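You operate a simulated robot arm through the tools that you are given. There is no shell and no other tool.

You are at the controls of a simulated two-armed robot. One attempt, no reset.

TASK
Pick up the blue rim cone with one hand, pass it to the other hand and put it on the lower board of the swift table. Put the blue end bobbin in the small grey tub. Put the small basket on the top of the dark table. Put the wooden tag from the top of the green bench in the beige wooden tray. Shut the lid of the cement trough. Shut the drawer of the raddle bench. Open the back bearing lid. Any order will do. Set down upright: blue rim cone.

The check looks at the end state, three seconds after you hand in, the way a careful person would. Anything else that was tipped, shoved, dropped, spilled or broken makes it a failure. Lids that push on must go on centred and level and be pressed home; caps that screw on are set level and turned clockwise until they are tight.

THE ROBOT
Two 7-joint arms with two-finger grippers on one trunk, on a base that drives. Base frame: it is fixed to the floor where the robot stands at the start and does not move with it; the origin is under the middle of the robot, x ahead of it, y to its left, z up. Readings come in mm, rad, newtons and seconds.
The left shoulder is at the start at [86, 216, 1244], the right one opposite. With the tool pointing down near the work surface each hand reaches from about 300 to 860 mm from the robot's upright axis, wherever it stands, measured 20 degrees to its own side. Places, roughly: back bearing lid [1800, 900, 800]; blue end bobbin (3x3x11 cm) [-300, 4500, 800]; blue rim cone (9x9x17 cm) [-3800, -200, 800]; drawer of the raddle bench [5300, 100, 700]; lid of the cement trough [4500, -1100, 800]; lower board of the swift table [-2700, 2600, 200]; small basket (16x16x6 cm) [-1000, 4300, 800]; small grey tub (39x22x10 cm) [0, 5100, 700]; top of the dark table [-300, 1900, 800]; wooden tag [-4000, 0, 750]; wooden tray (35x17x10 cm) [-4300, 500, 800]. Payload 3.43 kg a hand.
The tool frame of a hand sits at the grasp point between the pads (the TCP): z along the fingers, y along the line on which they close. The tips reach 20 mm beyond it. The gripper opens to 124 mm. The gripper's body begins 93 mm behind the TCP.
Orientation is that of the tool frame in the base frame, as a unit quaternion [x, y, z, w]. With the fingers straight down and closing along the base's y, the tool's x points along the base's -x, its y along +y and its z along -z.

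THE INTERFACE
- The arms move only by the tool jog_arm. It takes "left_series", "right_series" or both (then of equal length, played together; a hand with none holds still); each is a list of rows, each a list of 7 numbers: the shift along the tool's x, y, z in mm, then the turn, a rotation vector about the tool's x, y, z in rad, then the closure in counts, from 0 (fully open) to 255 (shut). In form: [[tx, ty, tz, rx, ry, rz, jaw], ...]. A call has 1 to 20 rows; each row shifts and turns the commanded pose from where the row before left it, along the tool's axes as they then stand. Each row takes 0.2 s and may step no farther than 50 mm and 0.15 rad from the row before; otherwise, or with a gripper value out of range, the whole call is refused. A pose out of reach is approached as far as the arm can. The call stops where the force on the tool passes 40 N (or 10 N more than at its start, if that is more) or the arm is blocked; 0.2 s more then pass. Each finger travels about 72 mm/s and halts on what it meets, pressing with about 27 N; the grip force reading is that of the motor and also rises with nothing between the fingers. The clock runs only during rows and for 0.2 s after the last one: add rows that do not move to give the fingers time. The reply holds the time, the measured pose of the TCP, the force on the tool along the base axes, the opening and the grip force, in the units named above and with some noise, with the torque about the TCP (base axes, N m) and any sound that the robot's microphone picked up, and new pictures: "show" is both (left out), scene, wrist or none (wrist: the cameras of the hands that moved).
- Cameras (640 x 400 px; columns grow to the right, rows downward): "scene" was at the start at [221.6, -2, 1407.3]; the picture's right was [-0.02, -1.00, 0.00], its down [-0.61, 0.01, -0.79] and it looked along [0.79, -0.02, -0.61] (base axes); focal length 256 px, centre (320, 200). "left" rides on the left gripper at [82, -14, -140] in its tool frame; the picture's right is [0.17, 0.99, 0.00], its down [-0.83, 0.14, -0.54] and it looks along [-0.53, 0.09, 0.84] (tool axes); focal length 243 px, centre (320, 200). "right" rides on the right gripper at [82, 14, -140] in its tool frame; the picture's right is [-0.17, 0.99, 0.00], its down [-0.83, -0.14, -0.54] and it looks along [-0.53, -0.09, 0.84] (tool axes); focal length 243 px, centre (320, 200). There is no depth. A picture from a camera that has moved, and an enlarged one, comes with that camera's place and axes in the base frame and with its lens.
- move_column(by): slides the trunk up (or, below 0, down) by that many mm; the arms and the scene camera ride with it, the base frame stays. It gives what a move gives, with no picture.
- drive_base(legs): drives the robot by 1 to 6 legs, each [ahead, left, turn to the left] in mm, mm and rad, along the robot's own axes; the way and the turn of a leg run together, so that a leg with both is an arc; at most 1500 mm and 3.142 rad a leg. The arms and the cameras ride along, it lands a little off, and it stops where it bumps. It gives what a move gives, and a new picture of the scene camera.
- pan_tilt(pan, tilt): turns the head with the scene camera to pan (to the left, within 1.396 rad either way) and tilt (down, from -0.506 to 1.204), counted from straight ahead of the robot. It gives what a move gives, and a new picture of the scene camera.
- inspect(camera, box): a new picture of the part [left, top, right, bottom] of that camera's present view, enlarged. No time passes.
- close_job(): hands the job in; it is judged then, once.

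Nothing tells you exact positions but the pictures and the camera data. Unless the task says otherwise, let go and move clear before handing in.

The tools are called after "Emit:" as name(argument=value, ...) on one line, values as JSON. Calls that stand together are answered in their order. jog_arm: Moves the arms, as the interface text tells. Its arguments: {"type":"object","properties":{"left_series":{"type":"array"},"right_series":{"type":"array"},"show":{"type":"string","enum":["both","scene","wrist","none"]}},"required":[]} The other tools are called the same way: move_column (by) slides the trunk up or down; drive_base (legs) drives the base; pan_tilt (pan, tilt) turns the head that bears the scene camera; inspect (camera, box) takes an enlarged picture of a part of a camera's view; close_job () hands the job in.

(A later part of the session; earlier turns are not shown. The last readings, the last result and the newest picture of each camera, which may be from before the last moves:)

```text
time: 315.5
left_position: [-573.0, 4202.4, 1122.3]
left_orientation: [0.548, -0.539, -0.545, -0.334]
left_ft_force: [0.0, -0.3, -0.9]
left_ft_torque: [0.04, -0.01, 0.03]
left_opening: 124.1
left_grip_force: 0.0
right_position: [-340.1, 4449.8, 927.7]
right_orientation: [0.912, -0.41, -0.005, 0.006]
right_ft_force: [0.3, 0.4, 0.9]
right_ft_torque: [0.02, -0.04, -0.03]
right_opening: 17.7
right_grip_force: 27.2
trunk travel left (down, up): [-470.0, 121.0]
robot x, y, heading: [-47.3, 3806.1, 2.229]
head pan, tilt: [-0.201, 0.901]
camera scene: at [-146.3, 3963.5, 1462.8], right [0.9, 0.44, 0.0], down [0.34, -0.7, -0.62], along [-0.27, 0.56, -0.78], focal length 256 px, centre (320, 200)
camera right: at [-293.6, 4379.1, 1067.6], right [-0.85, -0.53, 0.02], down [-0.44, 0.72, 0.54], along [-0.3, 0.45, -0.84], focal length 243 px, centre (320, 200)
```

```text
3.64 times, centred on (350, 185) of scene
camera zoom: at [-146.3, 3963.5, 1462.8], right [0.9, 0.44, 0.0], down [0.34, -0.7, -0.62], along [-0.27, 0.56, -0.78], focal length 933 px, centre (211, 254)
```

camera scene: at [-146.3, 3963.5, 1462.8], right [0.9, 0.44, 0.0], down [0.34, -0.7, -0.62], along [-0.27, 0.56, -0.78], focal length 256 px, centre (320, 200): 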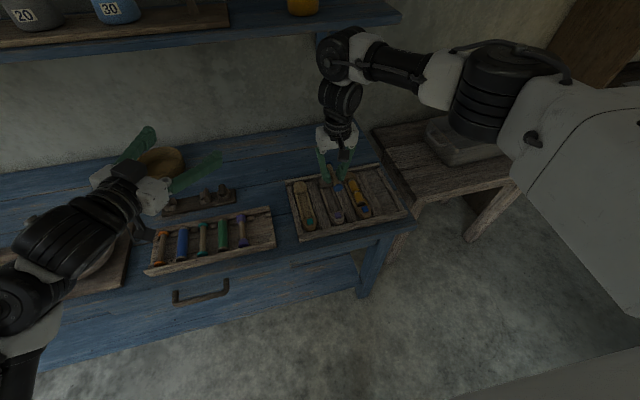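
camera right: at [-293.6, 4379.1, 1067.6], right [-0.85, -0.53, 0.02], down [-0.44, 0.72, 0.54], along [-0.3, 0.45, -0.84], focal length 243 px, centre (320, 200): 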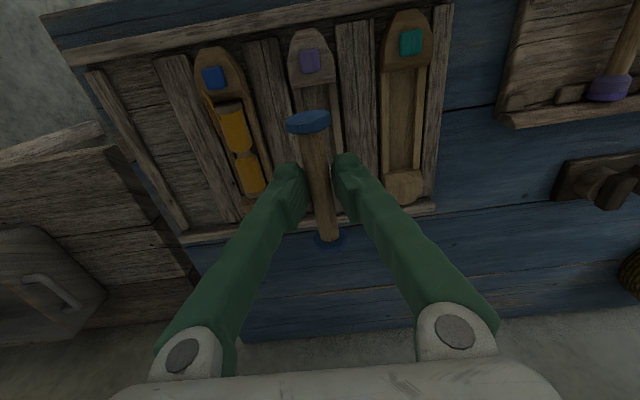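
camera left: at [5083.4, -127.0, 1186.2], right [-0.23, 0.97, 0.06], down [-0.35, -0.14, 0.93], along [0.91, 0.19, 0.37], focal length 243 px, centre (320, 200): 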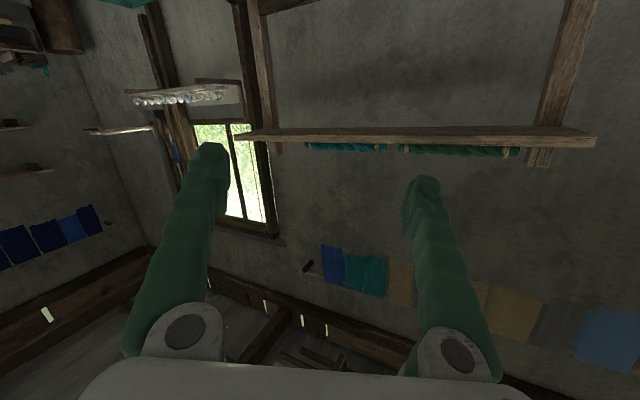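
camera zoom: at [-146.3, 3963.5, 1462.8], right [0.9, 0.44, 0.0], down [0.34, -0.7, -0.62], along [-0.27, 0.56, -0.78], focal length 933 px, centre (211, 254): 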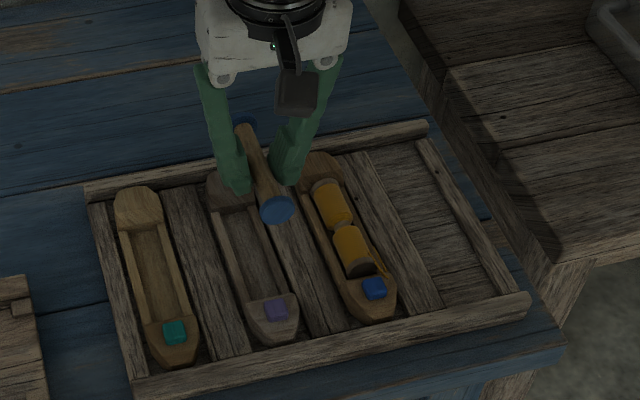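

The bobbin is out and held, and the shuttle stayed put. I'll lift a bit more, pull the left hand back slightly, and shift over to the tub.

Emit:
jog_arm(left_series=[[0, 0, -30, 0, 0, 0, 0], [0, 0, -30, 0, 0, 0, 0], [0, 0, -30, 0, 0, 0, 0]], right_series=[[10, 0, -40, 0, 0, 0, 255], [20, 0, -40, 0, 0, 0, 255], [30, 0, -20, 0, 0, 0, 255]], show="none")

Emit:
drive_base(legs=[[0, -690, 0], [270, 0, 0]])

```text
time: 316.3
left_position: [-552.5, 4127.0, 1136.4]
left_orientation: [0.548, -0.539, -0.546, -0.334]
left_ft_force: [1.8, -0.4, -0.6]
left_ft_torque: [-0.02, 0.03, 0.01]
left_opening: 123.9
left_grip_force: 0.0
left hand out of reach, approached as far as the arm can: row 3
right_position: [-298.5, 4405.8, 1026.8]
right_orientation: [0.912, -0.41, -0.006, 0.005]
right_ft_force: [0.4, -0.3, 0.1]
right_ft_torque: [-0.01, -0.01, -0.03]
right_opening: 18.0
right_grip_force: 27.6
trunk travel left (down, up): [-470.0, 121.0]
robot x, y, heading: [-51.6, 3805.2, 2.223]
head pan, tilt: [-0.201, 0.901]
```

```text
time: 327.7
left_position: [-179.3, 4752.4, 1137.6]
left_orientation: [0.551, -0.536, -0.547, -0.331]
left_ft_force: [0.1, 0.7, -0.6]
left_ft_torque: [-0.01, -0.01, -0.01]
left_opening: 123.9
left_grip_force: 0.1
right_position: [72.1, 5034.3, 1027.8]
right_orientation: [0.914, -0.405, -0.005, 0.006]
right_ft_force: [-0.6, 0.1, -0.1]
right_ft_torque: [0.02, -0.01, 0.04]
right_opening: 18.0
right_grip_force: 26.9
trunk travel left (down, up): [-470.0, 121.0]
robot x, y, heading: [326.4, 4439.8, 2.232]
head pan, tilt: [-0.201, 0.901]
camera scene: at [230.2, 4594.3, 1462.7], right [0.9, 0.45, 0.0], down [0.35, -0.7, -0.62], along [-0.28, 0.56, -0.78], focal length 256 px, centre (320, 200)
```

scene: 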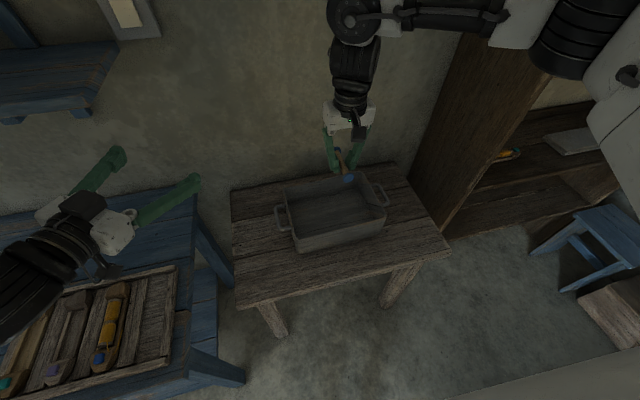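

Emit:
inspect(camera="right", box=[0, 0, 640, 400])

Emit:
inspect(camera="scene", box=[240, 110, 440, 270])

```text
1.00 times, centred on (320, 200) of right (not enlarged: the box is as wide or as high as the picture)
camera zoom: at [118.8, 4964.8, 1168.1], right [-0.84, -0.54, 0.02], down [-0.45, 0.71, 0.54], along [-0.3, 0.45, -0.84], focal length 243 px, centre (320, 200)
```

zoom: 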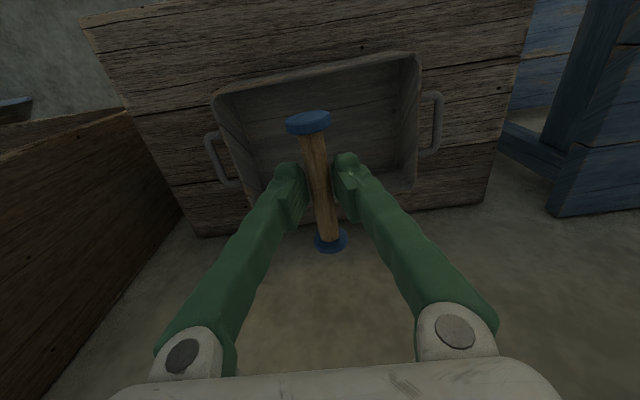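

```text
2.50 times, centred on (340, 190) of scene
camera zoom: at [230.2, 4594.3, 1462.7], right [0.9, 0.45, 0.0], down [0.35, -0.7, -0.62], along [-0.28, 0.56, -0.78], focal length 641 px, centre (270, 225)
```

zoom: 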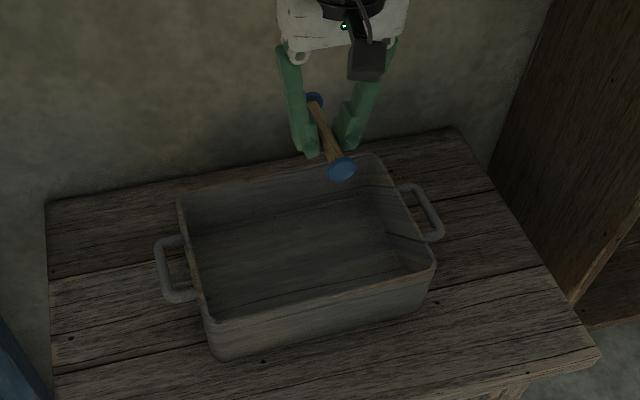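

The tub's rim is at z≈785 and its centre near (34, 5087), so I need 65 mm more forward. Then I'll lower the bobbin to the floor of the tub.

Emit:
jog_arm(right_series=[[-33, 1, 0, 0, 0, 0, 255], [-32, 1, 0, 0, 0, 0, 255], [0, 0, 45, 0, 0, 0, 255], [0, 0, 45, 0, 0, 0, 255], [0, 0, 45, 0, 0, 0, 255], [0, 0, 45, 0, 0, 0, 255], [0, 0, 0, 0, 0, 0, 255]])

Emit:
inspect(camera="scene", box=[240, 110, 440, 270])

```text
time: 329.3
left_position: [-179.9, 4752.2, 1137.3]
left_orientation: [0.551, -0.536, -0.547, -0.331]
left_ft_force: [-0.2, -0.5, 0.5]
left_ft_torque: [0.02, -0.02, -0.02]
left_opening: 124.2
left_grip_force: 0.0
right_position: [25.2, 5077.9, 849.0]
right_orientation: [0.914, -0.406, -0.005, 0.005]
right_ft_force: [-0.4, -0.1, -0.1]
right_ft_torque: [0.02, 0.01, 0.01]
right_opening: 17.9
right_grip_force: 26.9
trunk travel left (down, up): [-470.0, 121.0]
robot x, y, heading: [325.0, 4437.8, 2.233]
head pan, tilt: [-0.201, 0.901]
camera scene: at [230.0, 4594.4, 1462.8], right [0.9, 0.45, 0.0], down [0.35, -0.7, -0.62], along [-0.28, 0.56, -0.78], focal length 256 px, centre (320, 200)
camera right: at [72.3, 5007.9, 989.4], right [-0.84, -0.54, 0.02], down [-0.45, 0.71, 0.54], along [-0.3, 0.45, -0.84], focal length 243 px, centre (320, 200)
```

scene: 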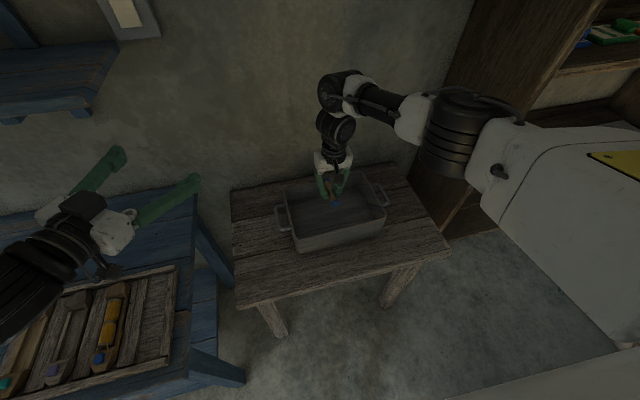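
right: 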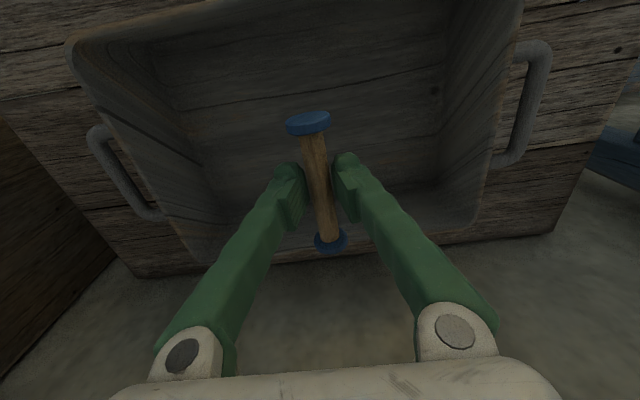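

```text
2.50 times, centred on (340, 190) of scene
camera zoom: at [230.0, 4594.4, 1462.8], right [0.9, 0.45, 0.0], down [0.35, -0.7, -0.62], along [-0.28, 0.56, -0.78], focal length 641 px, centre (270, 225)
```

zoom: 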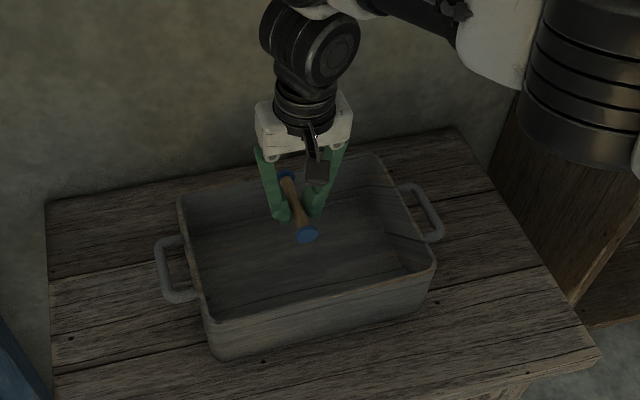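

Emit:
jog_arm(right_series=[[0, 0, 45, 0, 0, 0, 255], [0, 0, 40, 0, 0, 0, 255], [0, 0, 15, 0, 0, 0, 255], [0, 0, 6, 0, 0, 0, 255], [0, 0, 6, 0, 0, 0, 255], [0, 0, 6, 0, 0, 0, 255], [0, 0, 5, 0, 0, 0, 255]], show="wrist")

```text
time: 330.9
left_position: [-178.2, 4751.3, 1138.9]
left_orientation: [0.551, -0.536, -0.548, -0.33]
left_ft_force: [-0.7, 0.1, 0.5]
left_ft_torque: [-0.02, -0.02, 0.02]
left_opening: 124.2
left_grip_force: 0.1
right_position: [21.0, 5077.8, 730.5]
right_orientation: [0.914, -0.405, -0.009, 0.004]
right_ft_force: [-1.4, 1.6, 23.4]
right_ft_torque: [0.04, 0.07, -0.03]
right_opening: 18.5
right_grip_force: 27.0
trunk travel left (down, up): [-470.0, 121.0]
robot x, y, heading: [328.5, 4441.4, 2.232]
head pan, tilt: [-0.201, 0.901]
camera right: at [69.0, 5008.3, 870.4], right [-0.84, -0.54, 0.02], down [-0.44, 0.71, 0.55], along [-0.31, 0.46, -0.84], focal length 243 px, centre (320, 200)
```

right: 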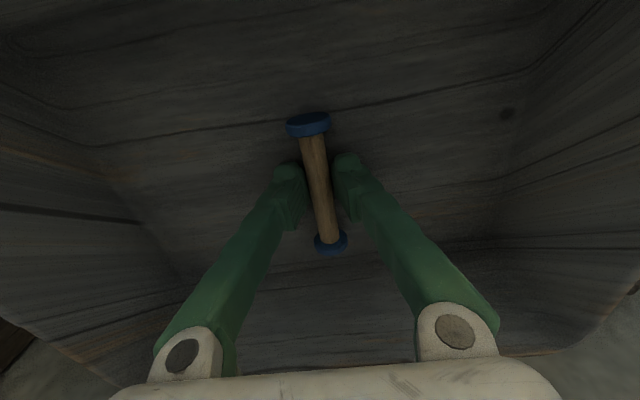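

The bobbin touches the tub's floor (23 N). I'll ease up slightly, open, and lift away.

Emit:
jog_arm(right_series=[[0, 0, -2, 0, 0, 0, 230], [0, 0, 0, 0, 0, 0, 180], [0, 0, 0, 0, 0, 0, 150], [0, 0, -30, 0, 0, 0, 150], [0, 0, -45, 0, 0, 0, 150], [0, 0, -45, 0, 0, 0, 150], [0, 0, -45, 0, 0, 0, 150], [20, 0, -40, 0, 0, 0, 150], [20, 0, -40, 0, 0, 0, 100], [20, 0, -40, 0, 0, 0, 50]])

Emit:
inspect(camera="scene", box=[240, 130, 440, 270])

```text
time: 333.1
left_position: [-178.1, 4752.4, 1137.0]
left_orientation: [0.551, -0.536, -0.548, -0.33]
left_ft_force: [0.9, 0.3, 0.2]
left_ft_torque: [-0.02, 0.0, 0.03]
left_opening: 124.2
left_grip_force: 0.0
right_position: [67.6, 5037.1, 1012.8]
right_orientation: [0.914, -0.405, -0.007, 0.005]
right_ft_force: [-0.4, -0.1, 0.2]
right_ft_torque: [0.01, 0.0, -0.01]
right_opening: 99.7
right_grip_force: 0.1
trunk travel left (down, up): [-470.0, 121.0]
robot x, y, heading: [331.2, 4440.5, 2.231]
head pan, tilt: [-0.201, 0.901]
camera scene: at [230.8, 4593.7, 1462.8], right [0.9, 0.45, 0.0], down [0.35, -0.7, -0.62], along [-0.28, 0.56, -0.78], focal length 256 px, centre (320, 200)
camera right: at [115.7, 4967.5, 1152.5], right [-0.84, -0.54, 0.02], down [-0.45, 0.71, 0.54], along [-0.3, 0.45, -0.84], focal length 243 px, centre (320, 200)
```

scene: 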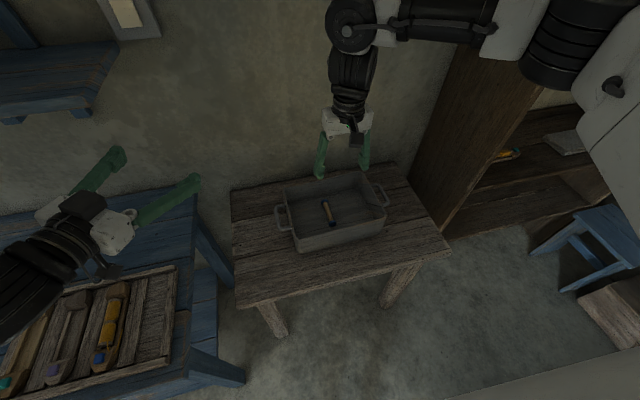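
right: 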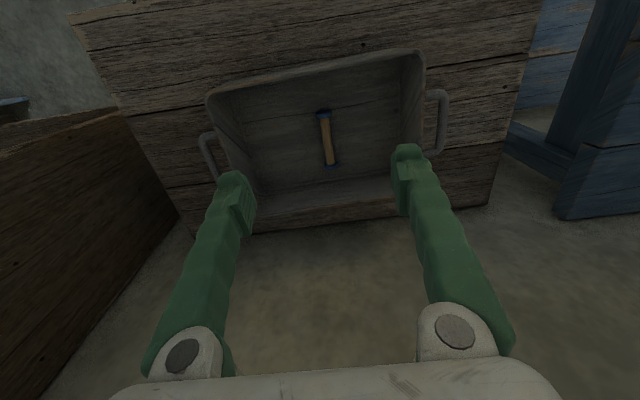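

```text
2.86 times, centred on (340, 200) of scene
camera zoom: at [230.8, 4593.7, 1462.8], right [0.9, 0.45, 0.0], down [0.35, -0.7, -0.62], along [-0.28, 0.56, -0.78], focal length 733 px, centre (263, 200)
```

zoom: 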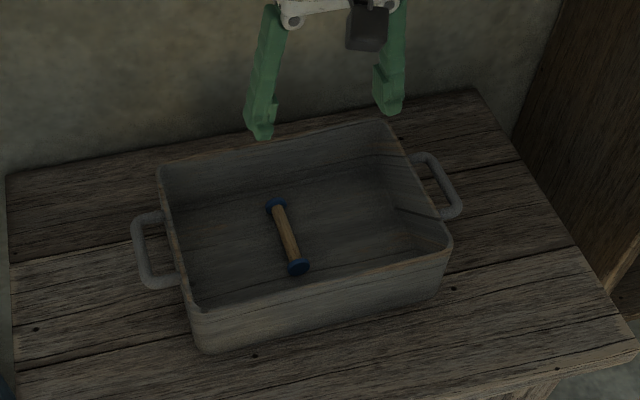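

The bobbin lies in the tub. Next is the basket on the blue bench; since it sits under a wall shelf I'll approach it with the right hand tilted forward. I'll back off and slide left along the bench.

Emit:
drive_base(legs=[[-240, 0, 0], [0, 1228, 0]])

Emit:
pan_tilt(pan=0.0, tilt=0.7)

```text
time: 351.3
left_position: [-1000.5, 3809.9, 1138.2]
left_orientation: [0.551, -0.537, -0.547, -0.331]
left_ft_force: [-0.2, -0.7, 0.2]
left_ft_torque: [0.01, 0.0, 0.0]
left_opening: 124.1
left_grip_force: 0.1
right_position: [-752.9, 4094.3, 1011.8]
right_orientation: [0.913, -0.407, -0.006, 0.007]
right_ft_force: [1.2, 0.6, -0.2]
right_ft_torque: [0.0, -0.01, -0.02]
right_opening: 99.6
right_grip_force: 0.0
trunk travel left (down, up): [-470.0, 121.0]
robot x, y, heading: [-493.5, 3494.6, 2.228]
head pan, tilt: [-0.201, 0.901]
camera scene: at [-592.1, 3650.1, 1462.7], right [0.9, 0.44, 0.0], down [0.35, -0.7, -0.62], along [-0.27, 0.56, -0.78], focal length 256 px, centre (320, 200)
```

scene: 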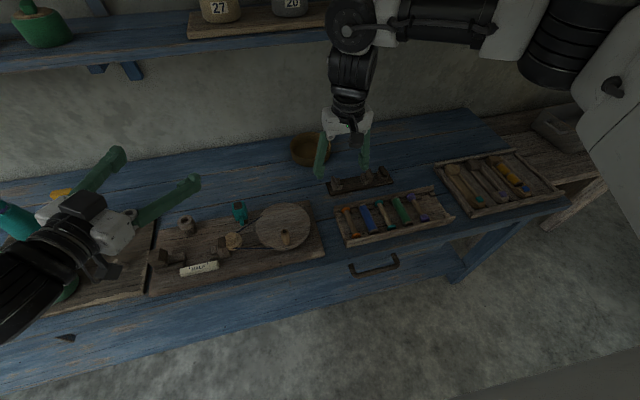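

```text
time: 352.1
left_position: [-1000.2, 3810.3, 1137.3]
left_orientation: [0.551, -0.537, -0.547, -0.331]
left_ft_force: [-0.5, 0.4, -0.6]
left_ft_torque: [-0.01, -0.02, -0.07]
left_opening: 124.0
left_grip_force: 0.1
right_position: [-752.9, 4094.3, 1011.4]
right_orientation: [0.914, -0.407, -0.005, 0.006]
right_ft_force: [0.1, -0.1, 0.8]
right_ft_torque: [-0.01, -0.03, -0.01]
right_opening: 99.7
right_grip_force: 0.2
trunk travel left (down, up): [-470.0, 121.0]
robot x, y, heading: [-497.7, 3493.4, 2.23]
head pan, tilt: [0.0, 0.7]
camera scene: at [-610.7, 3649.5, 1478.8], right [0.79, 0.61, 0.0], down [0.39, -0.51, -0.76], along [-0.47, 0.6, -0.64], focal length 256 px, centre (320, 200)
```

scene: 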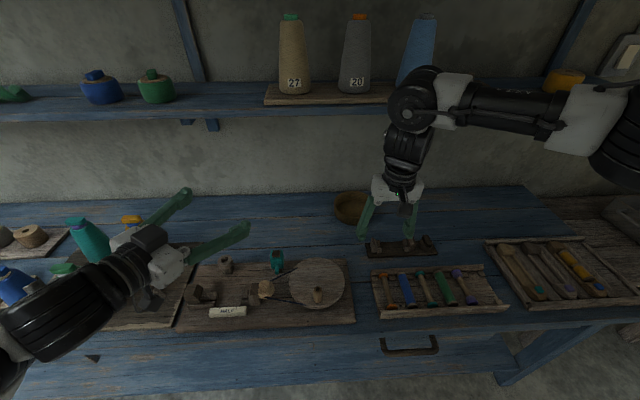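

Emit:
inspect(camera="scene", box=[300, 160, 460, 270])

Emit:
inspect(camera="right", box=[0, 0, 640, 400])

Emit:
inspect(camera="left", box=[0, 0, 640, 400])

```text
3.64 times, centred on (380, 215) of scene
camera zoom: at [-610.7, 3649.5, 1478.8], right [0.79, 0.61, 0.0], down [0.39, -0.51, -0.76], along [-0.47, 0.6, -0.64], focal length 933 px, centre (102, 146)
```

zoom: 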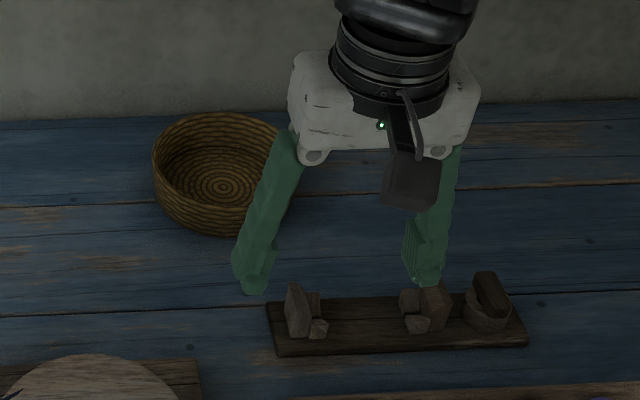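

```text
1.00 times, centred on (320, 200) of right (not enlarged: the box is as wide or as high as the picture)
camera zoom: at [-706.0, 4024.2, 1151.8], right [-0.84, -0.54, 0.02], down [-0.44, 0.71, 0.54], along [-0.3, 0.45, -0.84], focal length 243 px, centre (320, 200)
```

zoom: 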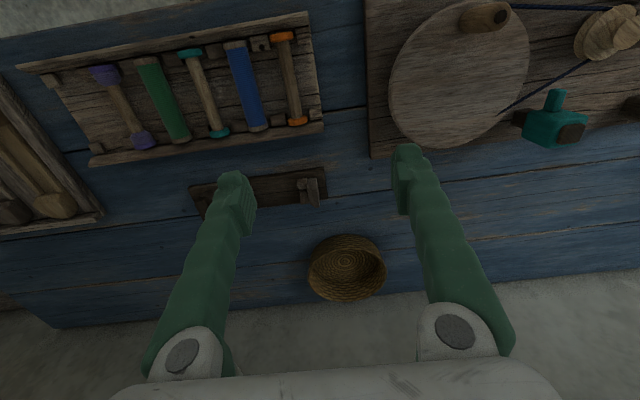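

```text
1.00 times, centred on (320, 200) of left (not enlarged: the box is as wide or as high as the picture)
camera zoom: at [-968.2, 3660.5, 1080.8], right [-0.97, -0.24, 0.06], down [0.14, -0.35, 0.93], along [-0.2, 0.91, 0.38], focal length 243 px, centre (320, 200)
```

zoom: 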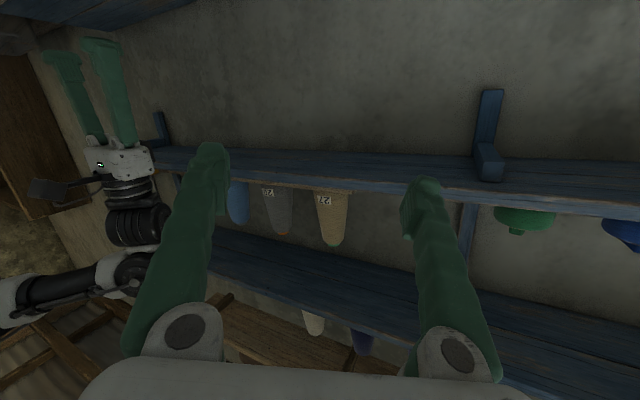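

The basket's rim centre is at about (−959, 4310) with its rim near z 840. I'll step in 170 mm and yaw the right hand 90° to pinch the near side of the rim, keeping the wrist clear of the shelf.

Emit:
drive_base(legs=[[165, 0, 0]])

Emit:
jog_arm(right_series=[[0, 0, 0, 0, 0, -0.15, 50], [0, 0, 0, 0, 0, -0.15, 100], [0, 0, 0, 0, 0, -0.15, 130], [0, 0, 0, 0, 0, -0.15, 130], [0, 0, 0, 0, 0, -0.15, 130], [0, 0, 0, 0, 0, -0.15, 130], [0, 0, 0, 0, 0, -0.15, 130], [0, 0, 0, 0, 0, -0.15, 130], [0, 0, 0, 0, 0, -0.15, 130], [0, 0, 0, 0, 0, -0.15, 130]])

```text
time: 353.7
left_position: [-1100.9, 3940.9, 1137.2]
left_orientation: [0.55, -0.537, -0.546, -0.332]
left_ft_force: [0.0, 1.2, 0.4]
left_ft_torque: [0.04, 0.04, -0.04]
left_opening: 124.1
left_grip_force: 0.1
right_position: [-851.2, 4224.7, 1011.0]
right_orientation: [0.913, -0.408, -0.005, 0.007]
right_ft_force: [-0.5, 0.1, -0.9]
right_ft_torque: [0.01, 0.03, -0.01]
right_opening: 99.6
right_grip_force: 0.0
trunk travel left (down, up): [-470.0, 121.0]
robot x, y, heading: [-590.9, 3627.9, 2.228]
head pan, tilt: [0.0, 0.7]
camera scene: at [-710.2, 3778.9, 1478.9], right [0.79, 0.61, 0.0], down [0.39, -0.51, -0.77], along [-0.47, 0.61, -0.64], focal length 256 px, centre (320, 200)
```

scene: 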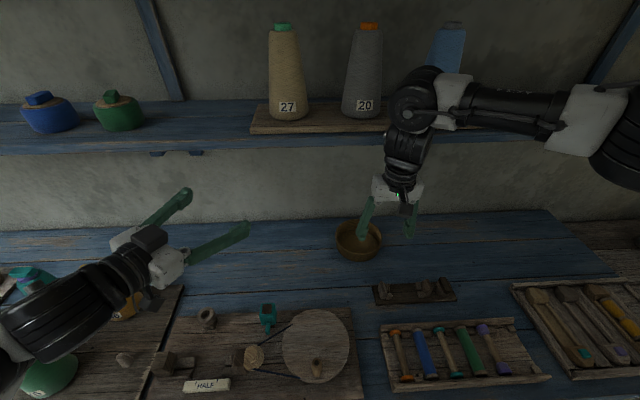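

```text
time: 355.9
left_position: [-1098.9, 3939.8, 1137.5]
left_orientation: [0.55, -0.538, -0.546, -0.331]
left_ft_force: [-0.6, 0.8, 0.4]
left_ft_torque: [-0.06, 0.0, 0.02]
left_opening: 123.9
left_grip_force: 0.0
right_position: [-851.2, 4223.8, 1011.5]
right_orientation: [0.946, 0.325, -0.009, 0.0]
right_ft_force: [-1.0, 0.5, 0.0]
right_ft_torque: [0.04, 0.0, 0.0]
right_opening: 60.8
right_grip_force: 0.0
trunk travel left (down, up): [-470.0, 121.0]
robot x, y, heading: [-592.5, 3622.7, 2.233]
head pan, tilt: [0.0, 0.7]
camera scene: at [-710.7, 3779.6, 1478.8], right [0.79, 0.61, 0.0], down [0.39, -0.51, -0.76], along [-0.47, 0.61, -0.64], focal length 256 px, centre (320, 200)
camera right: at [-776.6, 4264.1, 1150.5], right [0.48, -0.88, 0.0], down [-0.73, -0.4, 0.55], along [-0.49, -0.26, -0.83], focal length 243 px, centre (320, 200)
```

scene: 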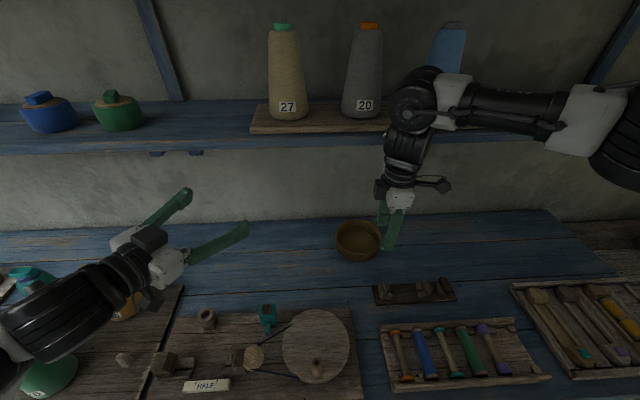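
right: 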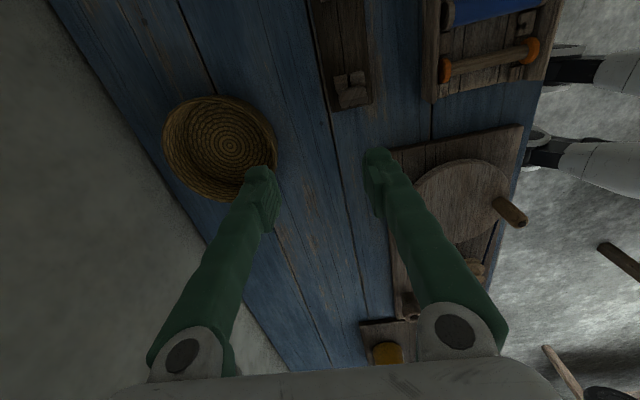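

Emit:
jog_arm(right_series=[[-20, -38, 0, 0, 0, 0, 130], [-19, -38, 0, 0, 0, 0, 130], [0, 0, 40, 0, 0, 0, 130], [0, 0, 40, 0, 0, 0, 130], [0, 0, 0, 0, 0, 0, 130]])

Emit:
inspect(camera="right", box=[160, 60, 480, 260])

Emit:
inspect(camera="scene", box=[300, 170, 460, 280])

```text
time: 357.3
left_position: [-1056.0, 3908.9, 1160.7]
left_orientation: [-0.532, 0.538, 0.561, 0.336]
left_ft_force: [0.4, -0.5, -0.8]
left_ft_torque: [-0.02, 0.01, -0.01]
left_opening: 124.2
left_grip_force: 0.0
right_position: [-890.3, 4227.0, 981.7]
right_orientation: [0.947, 0.321, -0.009, -0.022]
right_ft_force: [0.0, -0.9, 0.1]
right_ft_torque: [0.01, -0.02, 0.02]
right_opening: 60.6
right_grip_force: 0.2
trunk travel left (down, up): [-470.0, 121.0]
robot x, y, heading: [-586.8, 3620.3, 2.207]
head pan, tilt: [0.0, 0.7]
stopped in row 5 (right hand): the arm was blocked; the commanded pose is now the measured one
camera scene: at [-660.5, 3729.9, 1485.7], right [0.8, 0.6, 0.0], down [0.36, -0.49, -0.79], along [-0.48, 0.63, -0.61], focal length 256 px, centre (320, 200)
camera right: at [-812.3, 4260.7, 1121.5], right [0.47, -0.88, -0.04], down [-0.73, -0.41, 0.55], along [-0.5, -0.22, -0.84], focal length 243 px, centre (320, 200)
```

scene: 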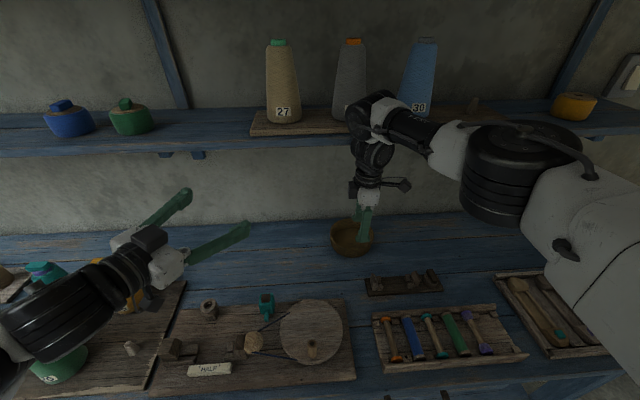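
right: 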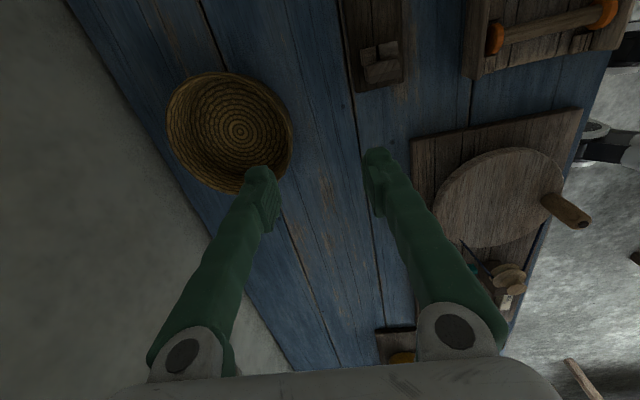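

```text
2.00 times, centred on (320, 160) of right
camera zoom: at [-812.3, 4260.7, 1121.5], right [0.47, -0.88, -0.04], down [-0.73, -0.41, 0.55], along [-0.5, -0.22, -0.84], focal length 485 px, centre (320, 280)
```

zoom: 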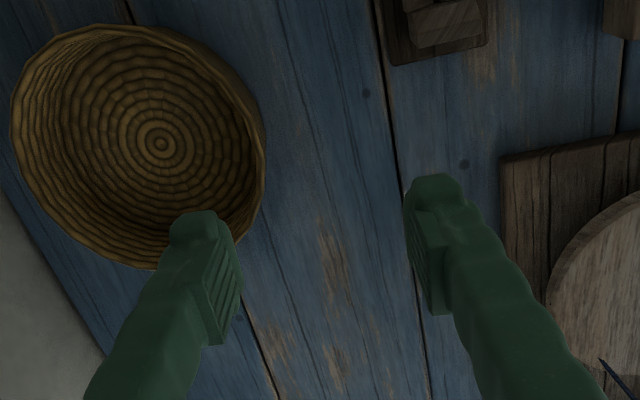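

```text
3.64 times, centred on (380, 225) of scene
camera zoom: at [-660.5, 3729.9, 1485.7], right [0.8, 0.6, 0.0], down [0.36, -0.49, -0.79], along [-0.48, 0.63, -0.61], focal length 933 px, centre (102, 109)
```

zoom: 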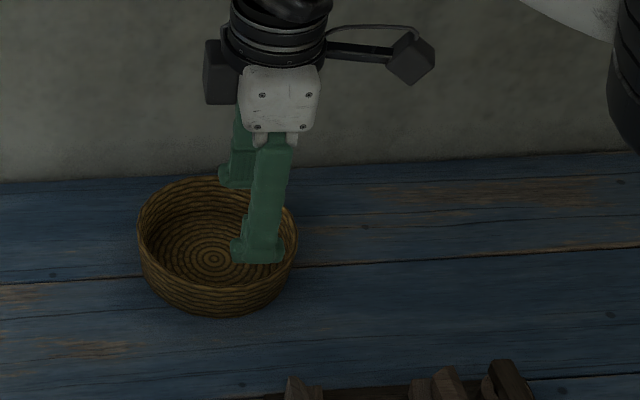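

The wrist joint has pressed against the shelf edge and pushed my torso back. I'll withdraw the hand straight back right away.

Emit:
jog_arm(right_series=[[0, 15, 0, 0, 0, 0, 130], [0, 25, 0, 0, 0, 0, 130], [0, 30, 0, 0, 0, 0, 130], [0, 30, 0, 0, 0, 0, 130]])

Emit:
inspect(camera="scene", box=[230, 20, 480, 180])

```text
time: 358.3
left_position: [-1098.4, 3939.8, 1137.1]
left_orientation: [0.549, -0.538, -0.546, -0.333]
left_ft_force: [-0.6, -0.5, 0.9]
left_ft_torque: [0.0, 0.02, 0.01]
left_opening: 123.8
left_grip_force: 0.0
right_position: [-866.7, 4180.4, 942.0]
right_orientation: [0.947, 0.323, -0.003, -0.002]
right_ft_force: [-0.5, 0.4, 1.1]
right_ft_torque: [0.02, 0.02, 0.01]
right_opening: 60.8
right_grip_force: 0.1
trunk travel left (down, up): [-470.0, 121.0]
robot x, y, heading: [-589.9, 3623.2, 2.227]
head pan, tilt: [0.0, 0.7]
camera scene: at [-710.1, 3775.8, 1478.2], right [0.79, 0.61, 0.0], down [0.39, -0.51, -0.77], along [-0.46, 0.61, -0.64], focal length 256 px, centre (320, 200)
camera right: at [-793.0, 4218.5, 1083.5], right [0.47, -0.88, -0.01], down [-0.74, -0.4, 0.54], along [-0.48, -0.25, -0.84], focal length 243 px, centre (320, 200)
```

scene: 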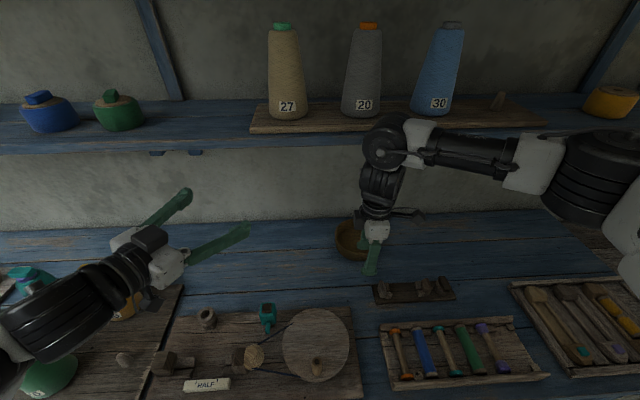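
right: 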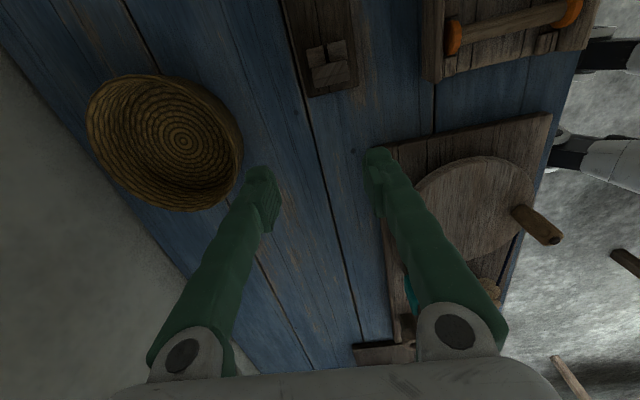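

```text
2.50 times, centred on (355, 100) of scene
camera zoom: at [-710.1, 3775.8, 1478.2], right [0.79, 0.61, 0.0], down [0.39, -0.51, -0.77], along [-0.46, 0.61, -0.64], focal length 641 px, centre (232, 450)
```

zoom: 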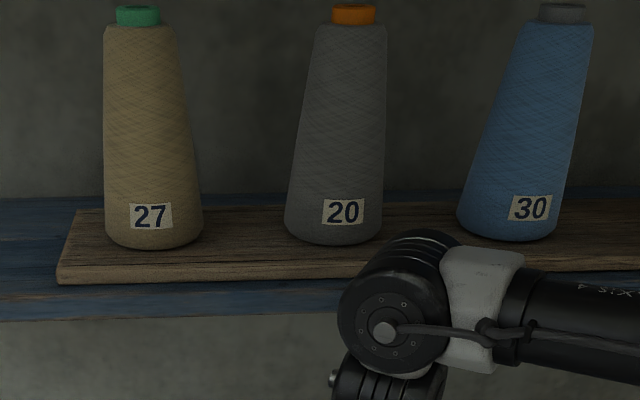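

All the cones on the shelf still stand. I'll tilt the hand about 23° forward so the wrist stays clear of the shelf, and approach the basket's near wall along that slant.

Emit:
jog_arm(right_series=[[0, 0, 0, 0.14, 0, 0, 130], [0, 0, 0, 0.14, 0, 0, 130], [0, 0, 0, 0.12, 0, 0, 130], [0, -20, 41, 0, 0, 0, 130], [0, -20, 41, 0, 0, 0, 130], [0, 0, 0, 0, 0, 0, 130]])

Emit:
inspect(camera="right", box=[160, 60, 480, 260])

Emit:
inspect(camera="scene", box=[300, 170, 460, 280])

```text
time: 359.7
left_position: [-1095.1, 3941.8, 1137.9]
left_orientation: [0.547, -0.54, -0.545, -0.334]
left_ft_force: [0.7, -0.9, -0.7]
left_ft_torque: [0.01, 0.02, 0.02]
left_opening: 124.1
left_grip_force: 0.0
right_position: [-907.2, 4235.0, 884.1]
right_orientation: [0.928, 0.314, -0.067, -0.191]
right_ft_force: [0.0, -0.2, -0.2]
right_ft_torque: [-0.01, 0.02, -0.04]
right_opening: 60.8
right_grip_force: 0.1
trunk travel left (down, up): [-470.0, 121.0]
robot x, y, heading: [-590.3, 3626.3, 2.218]
head pan, tilt: [0.0, 0.7]
camera scene: at [-707.5, 3777.7, 1479.0], right [0.8, 0.6, 0.0], down [0.39, -0.51, -0.77], along [-0.46, 0.61, -0.64], focal length 256 px, centre (320, 200)
camera right: at [-800.3, 4231.2, 1007.2], right [0.42, -0.82, -0.39], down [-0.6, -0.57, 0.55], along [-0.68, 0.0, -0.73], focal length 243 px, centre (320, 200)
```

scene: 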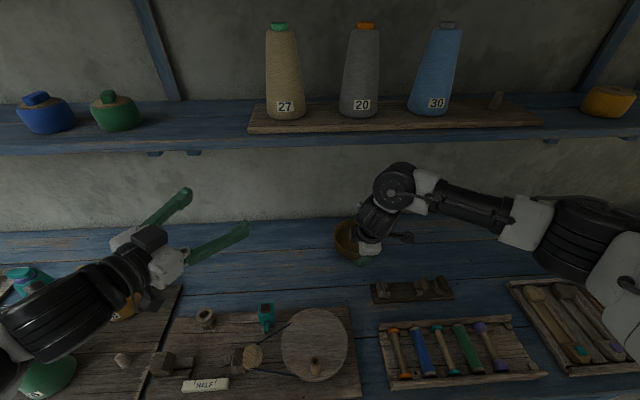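
right: 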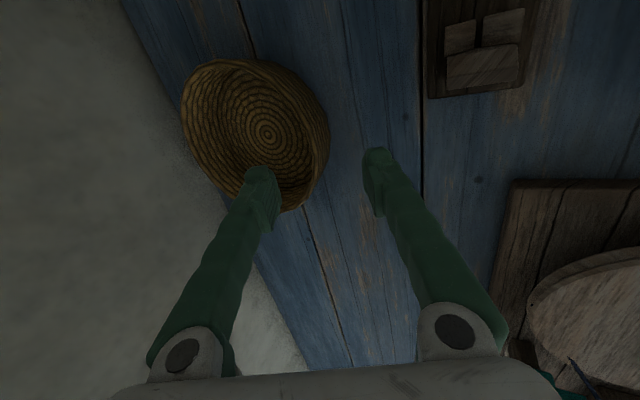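

```text
2.00 times, centred on (320, 160) of right
camera zoom: at [-800.3, 4231.2, 1007.2], right [0.42, -0.82, -0.39], down [-0.6, -0.57, 0.55], along [-0.68, 0.0, -0.73], focal length 485 px, centre (320, 280)
```

zoom: 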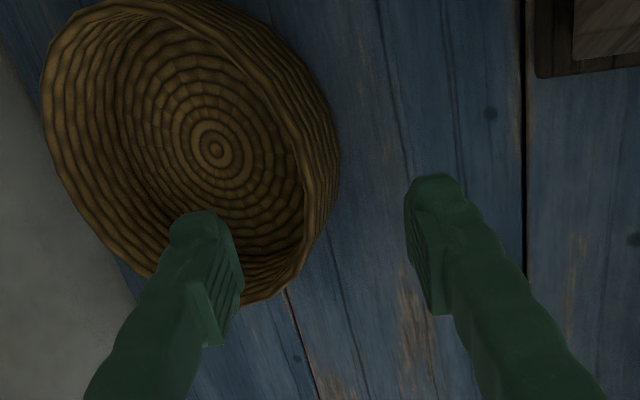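

```text
3.64 times, centred on (380, 225) of scene
camera zoom: at [-707.5, 3777.7, 1479.0], right [0.8, 0.6, 0.0], down [0.39, -0.51, -0.77], along [-0.46, 0.61, -0.64], focal length 933 px, centre (102, 109)
```

zoom: 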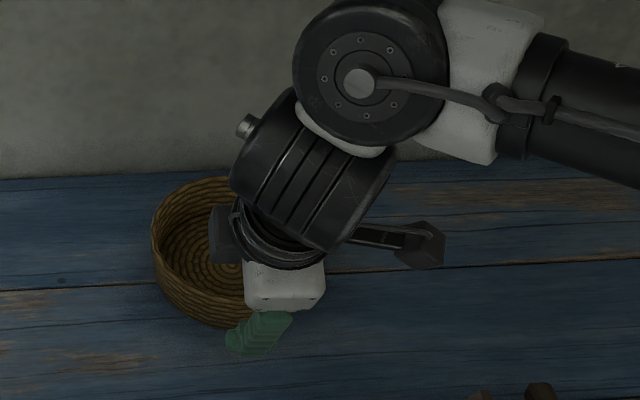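

The near wall lies right on the tool axis. Advancing 78 mm along the slant and closing on the rim.

Emit:
jog_arm(right_series=[[0, 0, 35, 0, 0, 0, 130], [0, 0, 28, 0, 0, 0, 130], [0, 0, 15, 0, 0, 0, 130], [0, 0, 0, 0, 0, 0, 130]], show="wrist")

Emit:
inspect(camera="right", box=[160, 60, 480, 260])

```text
time: 360.7
left_position: [-1095.0, 3941.9, 1138.1]
left_orientation: [0.548, -0.539, -0.546, -0.334]
left_ft_force: [0.3, -0.2, 0.1]
left_ft_torque: [-0.01, 0.0, 0.01]
left_opening: 124.0
left_grip_force: 0.1
right_position: [-925.7, 4261.3, 814.4]
right_orientation: [0.927, 0.314, -0.068, -0.192]
right_ft_force: [1.8, -1.3, 4.2]
right_ft_torque: [-0.12, -0.2, 0.08]
right_opening: 60.8
right_grip_force: 0.7
trunk travel left (down, up): [-470.0, 121.0]
robot x, y, heading: [-593.1, 3621.9, 2.221]
head pan, tilt: [0.0, 0.7]
camera right: at [-818.6, 4256.4, 937.0], right [0.42, -0.82, -0.39], down [-0.6, -0.57, 0.56], along [-0.68, 0.0, -0.73], focal length 243 px, centre (320, 200)
```

right: 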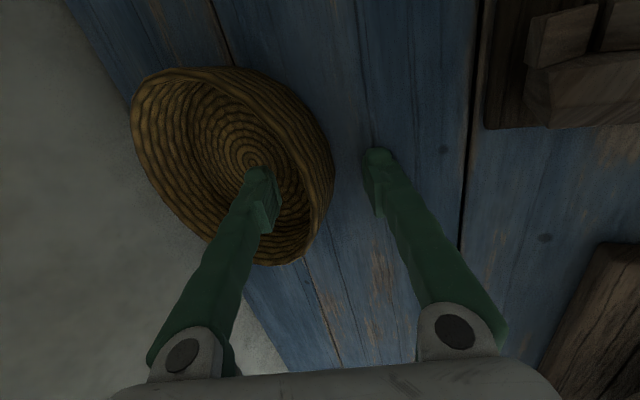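

```text
2.00 times, centred on (320, 160) of right
camera zoom: at [-818.6, 4256.4, 937.0], right [0.42, -0.82, -0.39], down [-0.6, -0.57, 0.56], along [-0.68, 0.0, -0.73], focal length 485 px, centre (320, 280)
```

zoom: 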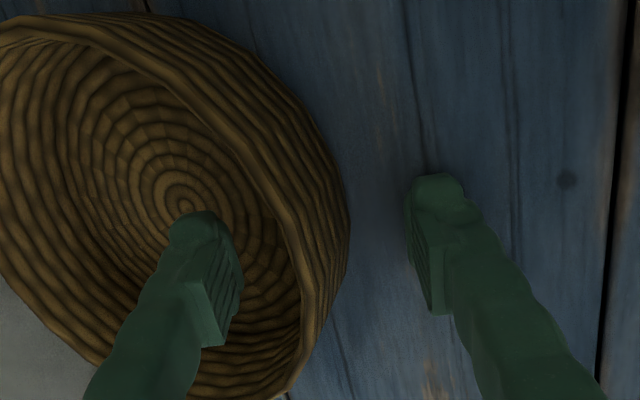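

Emit:
jog_arm(right_series=[[0, 0, -2, 0, 0, 0, 190], [0, 0, 0, 0, 0, 0, 220], [0, 0, 0, 0, 0, 0, 255], [0, 0, 0, 0, 0, 0, 255]], show="wrist")

```text
time: 361.7
left_position: [-1097.2, 3942.9, 1136.3]
left_orientation: [0.547, -0.54, -0.544, -0.335]
left_ft_force: [0.0, 0.0, -0.2]
left_ft_torque: [-0.03, 0.01, 0.03]
left_opening: 124.0
left_grip_force: 0.1
right_position: [-924.4, 4260.2, 813.9]
right_orientation: [0.928, 0.314, -0.068, -0.19]
right_ft_force: [0.1, 0.4, -1.5]
right_ft_torque: [-0.05, -0.09, -0.01]
right_opening: 6.0
right_grip_force: 26.8
trunk travel left (down, up): [-470.0, 121.0]
robot x, y, heading: [-589.2, 3620.5, 2.218]
head pan, tilt: [0.0, 0.7]
camera right: at [-817.9, 4256.0, 938.1], right [0.42, -0.82, -0.39], down [-0.61, -0.57, 0.55], along [-0.68, 0.0, -0.74], focal length 243 px, centre (320, 200)
```

right: 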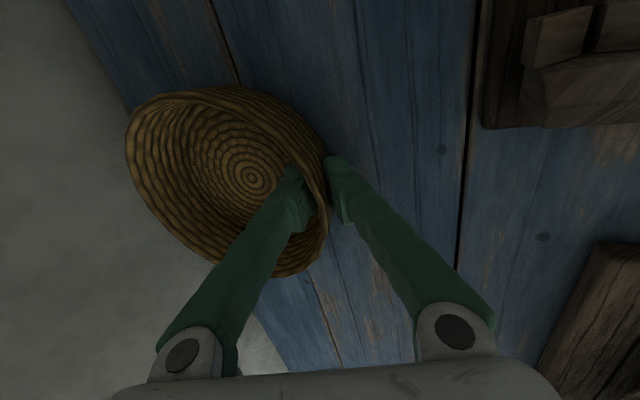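

Emit:
jog_arm(right_series=[[0, -2, -4.6, 0, 0, 0, 255], [0, -5.8, -13.8, 0, 0, 0, 255], [0, -9.7, -23, 0, 0, 0, 255], [0, -9.7, -23, 0, 0, 0, 255], [0, -9.7, -23, 0, 0, 0, 255]])

```text
time: 362.9
left_position: [-1095.1, 3942.6, 1136.6]
left_orientation: [0.548, -0.54, -0.545, -0.334]
left_ft_force: [-0.1, -0.2, 0.3]
left_ft_torque: [0.0, 0.0, 0.01]
left_opening: 123.9
left_grip_force: 0.1
right_position: [-925.2, 4258.1, 910.2]
right_orientation: [0.928, 0.314, -0.067, -0.19]
right_ft_force: [-0.8, -0.1, -1.7]
right_ft_torque: [-0.07, -0.06, 0.01]
right_opening: 5.9
right_grip_force: 27.0
trunk travel left (down, up): [-470.0, 121.0]
robot x, y, heading: [-592.8, 3625.2, 2.223]
head pan, tilt: [0.0, 0.7]
camera scene: at [-708.2, 3778.1, 1478.8], right [0.8, 0.6, 0.0], down [0.39, -0.51, -0.77], along [-0.46, 0.61, -0.64], focal length 256 px, centre (320, 200)
camera right: at [-818.7, 4255.0, 1032.6], right [0.42, -0.82, -0.39], down [-0.61, -0.57, 0.55], along [-0.68, 0.0, -0.74], focal length 243 px, centre (320, 200)
```

scene: 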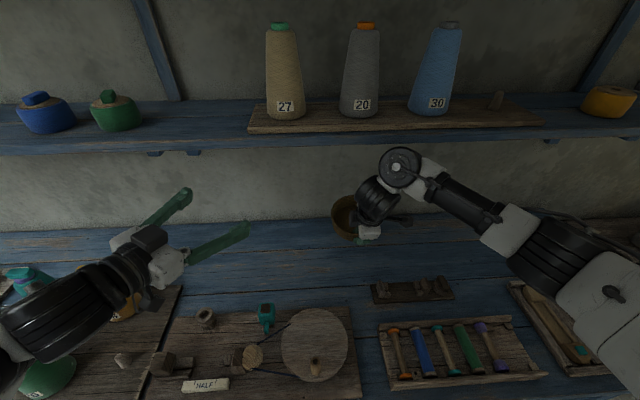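
right: 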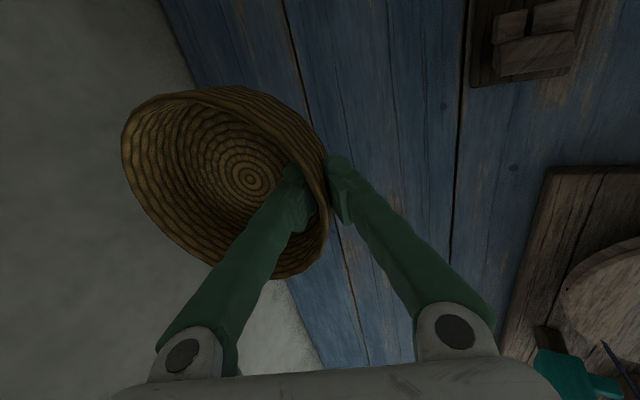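

The basket is up. I'll raise it a bit more, back away from the bench and turn toward the dark table to find a free spot.

Emit:
jog_arm(right_series=[[0, -9.7, -23, 0, 0, 0, 255], [0, -9.7, -23, 0, 0, 0, 255], [0, -9.7, -23, 0, 0, 0, 255]], show="none")

Emit:
drive_base(legs=[[-500, 0, 0], [0, 0, 1.57]])

Emit:
pan_tilt(pan=0.7, tilt=0.6)

```text
time: 363.7
left_position: [-1096.4, 3942.9, 1136.4]
left_orientation: [0.547, -0.539, -0.545, -0.335]
left_ft_force: [0.1, -0.2, 0.3]
left_ft_torque: [0.02, -0.01, -0.01]
left_opening: 123.9
left_grip_force: 0.1
right_position: [-923.6, 4257.6, 985.2]
right_orientation: [0.928, 0.313, -0.067, -0.191]
right_ft_force: [0.2, 0.6, -1.0]
right_ft_torque: [-0.03, -0.04, -0.01]
right_opening: 5.9
right_grip_force: 27.2
trunk travel left (down, up): [-470.0, 121.0]
robot x, y, heading: [-587.7, 3624.2, 2.215]
head pan, tilt: [0.0, 0.7]
```

```text
time: 372.4
left_position: [-630.6, 2731.4, 1136.5]
left_orientation: [0.769, -0.009, -0.624, 0.137]
left_ft_force: [-0.2, 0.3, 0.6]
left_ft_torque: [0.03, 0.0, 0.0]
left_opening: 124.0
left_grip_force: 0.1
right_position: [-940.1, 2916.3, 983.2]
right_orientation: [0.45, 0.87, -0.18, -0.09]
right_ft_force: [-0.7, 0.7, -1.1]
right_ft_torque: [0.04, -0.03, -0.01]
right_opening: 5.9
right_grip_force: 27.2
trunk travel left (down, up): [-470.0, 121.0]
robot x, y, heading: [-295.0, 3226.9, -2.53]
head pan, tilt: [0.0, 0.7]
camera scene: at [-451.4, 3112.7, 1478.8], right [-0.58, 0.82, 0.0], down [0.53, 0.37, -0.76], along [-0.63, -0.44, -0.64], focal length 256 px, centre (320, 200)
```

scene: 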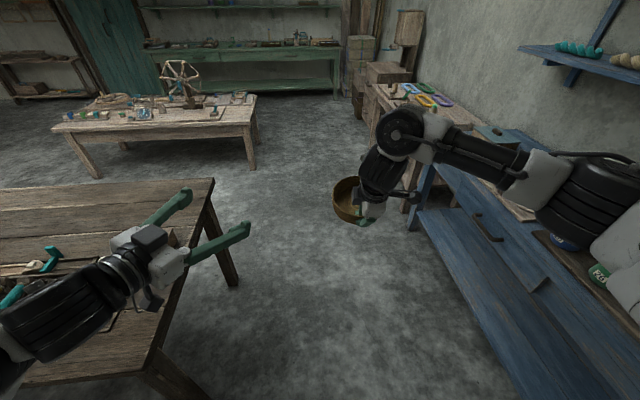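

```text
time: 373.5
left_position: [-632.2, 2732.5, 1137.4]
left_orientation: [0.769, -0.008, -0.624, 0.138]
left_ft_force: [-0.7, 0.8, -0.3]
left_ft_torque: [0.02, 0.03, 0.01]
left_opening: 124.1
left_grip_force: 0.0
right_position: [-940.5, 2915.2, 983.8]
right_orientation: [0.449, 0.87, -0.182, -0.091]
right_ft_force: [-0.2, -0.5, -0.5]
right_ft_torque: [0.05, -0.09, 0.02]
right_opening: 6.0
right_grip_force: 27.0
trunk travel left (down, up): [-470.0, 121.0]
robot x, y, heading: [-294.8, 3227.3, -2.528]
head pan, tilt: [0.7, 0.6]
camera scene: at [-404.5, 3076.2, 1487.4], right [-0.97, 0.26, 0.0], down [0.14, 0.55, -0.82], along [-0.21, -0.8, -0.57], focal length 256 px, centre (320, 200)
```

scene: 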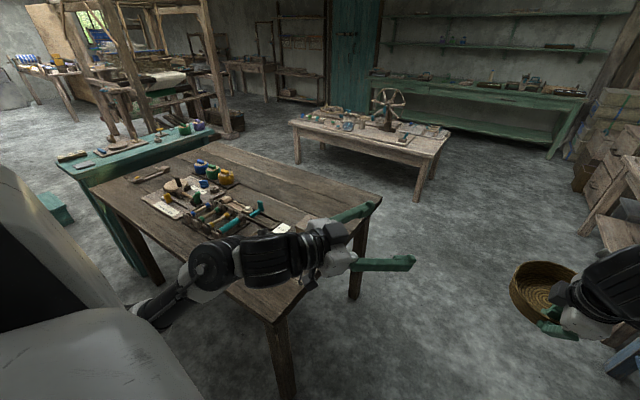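

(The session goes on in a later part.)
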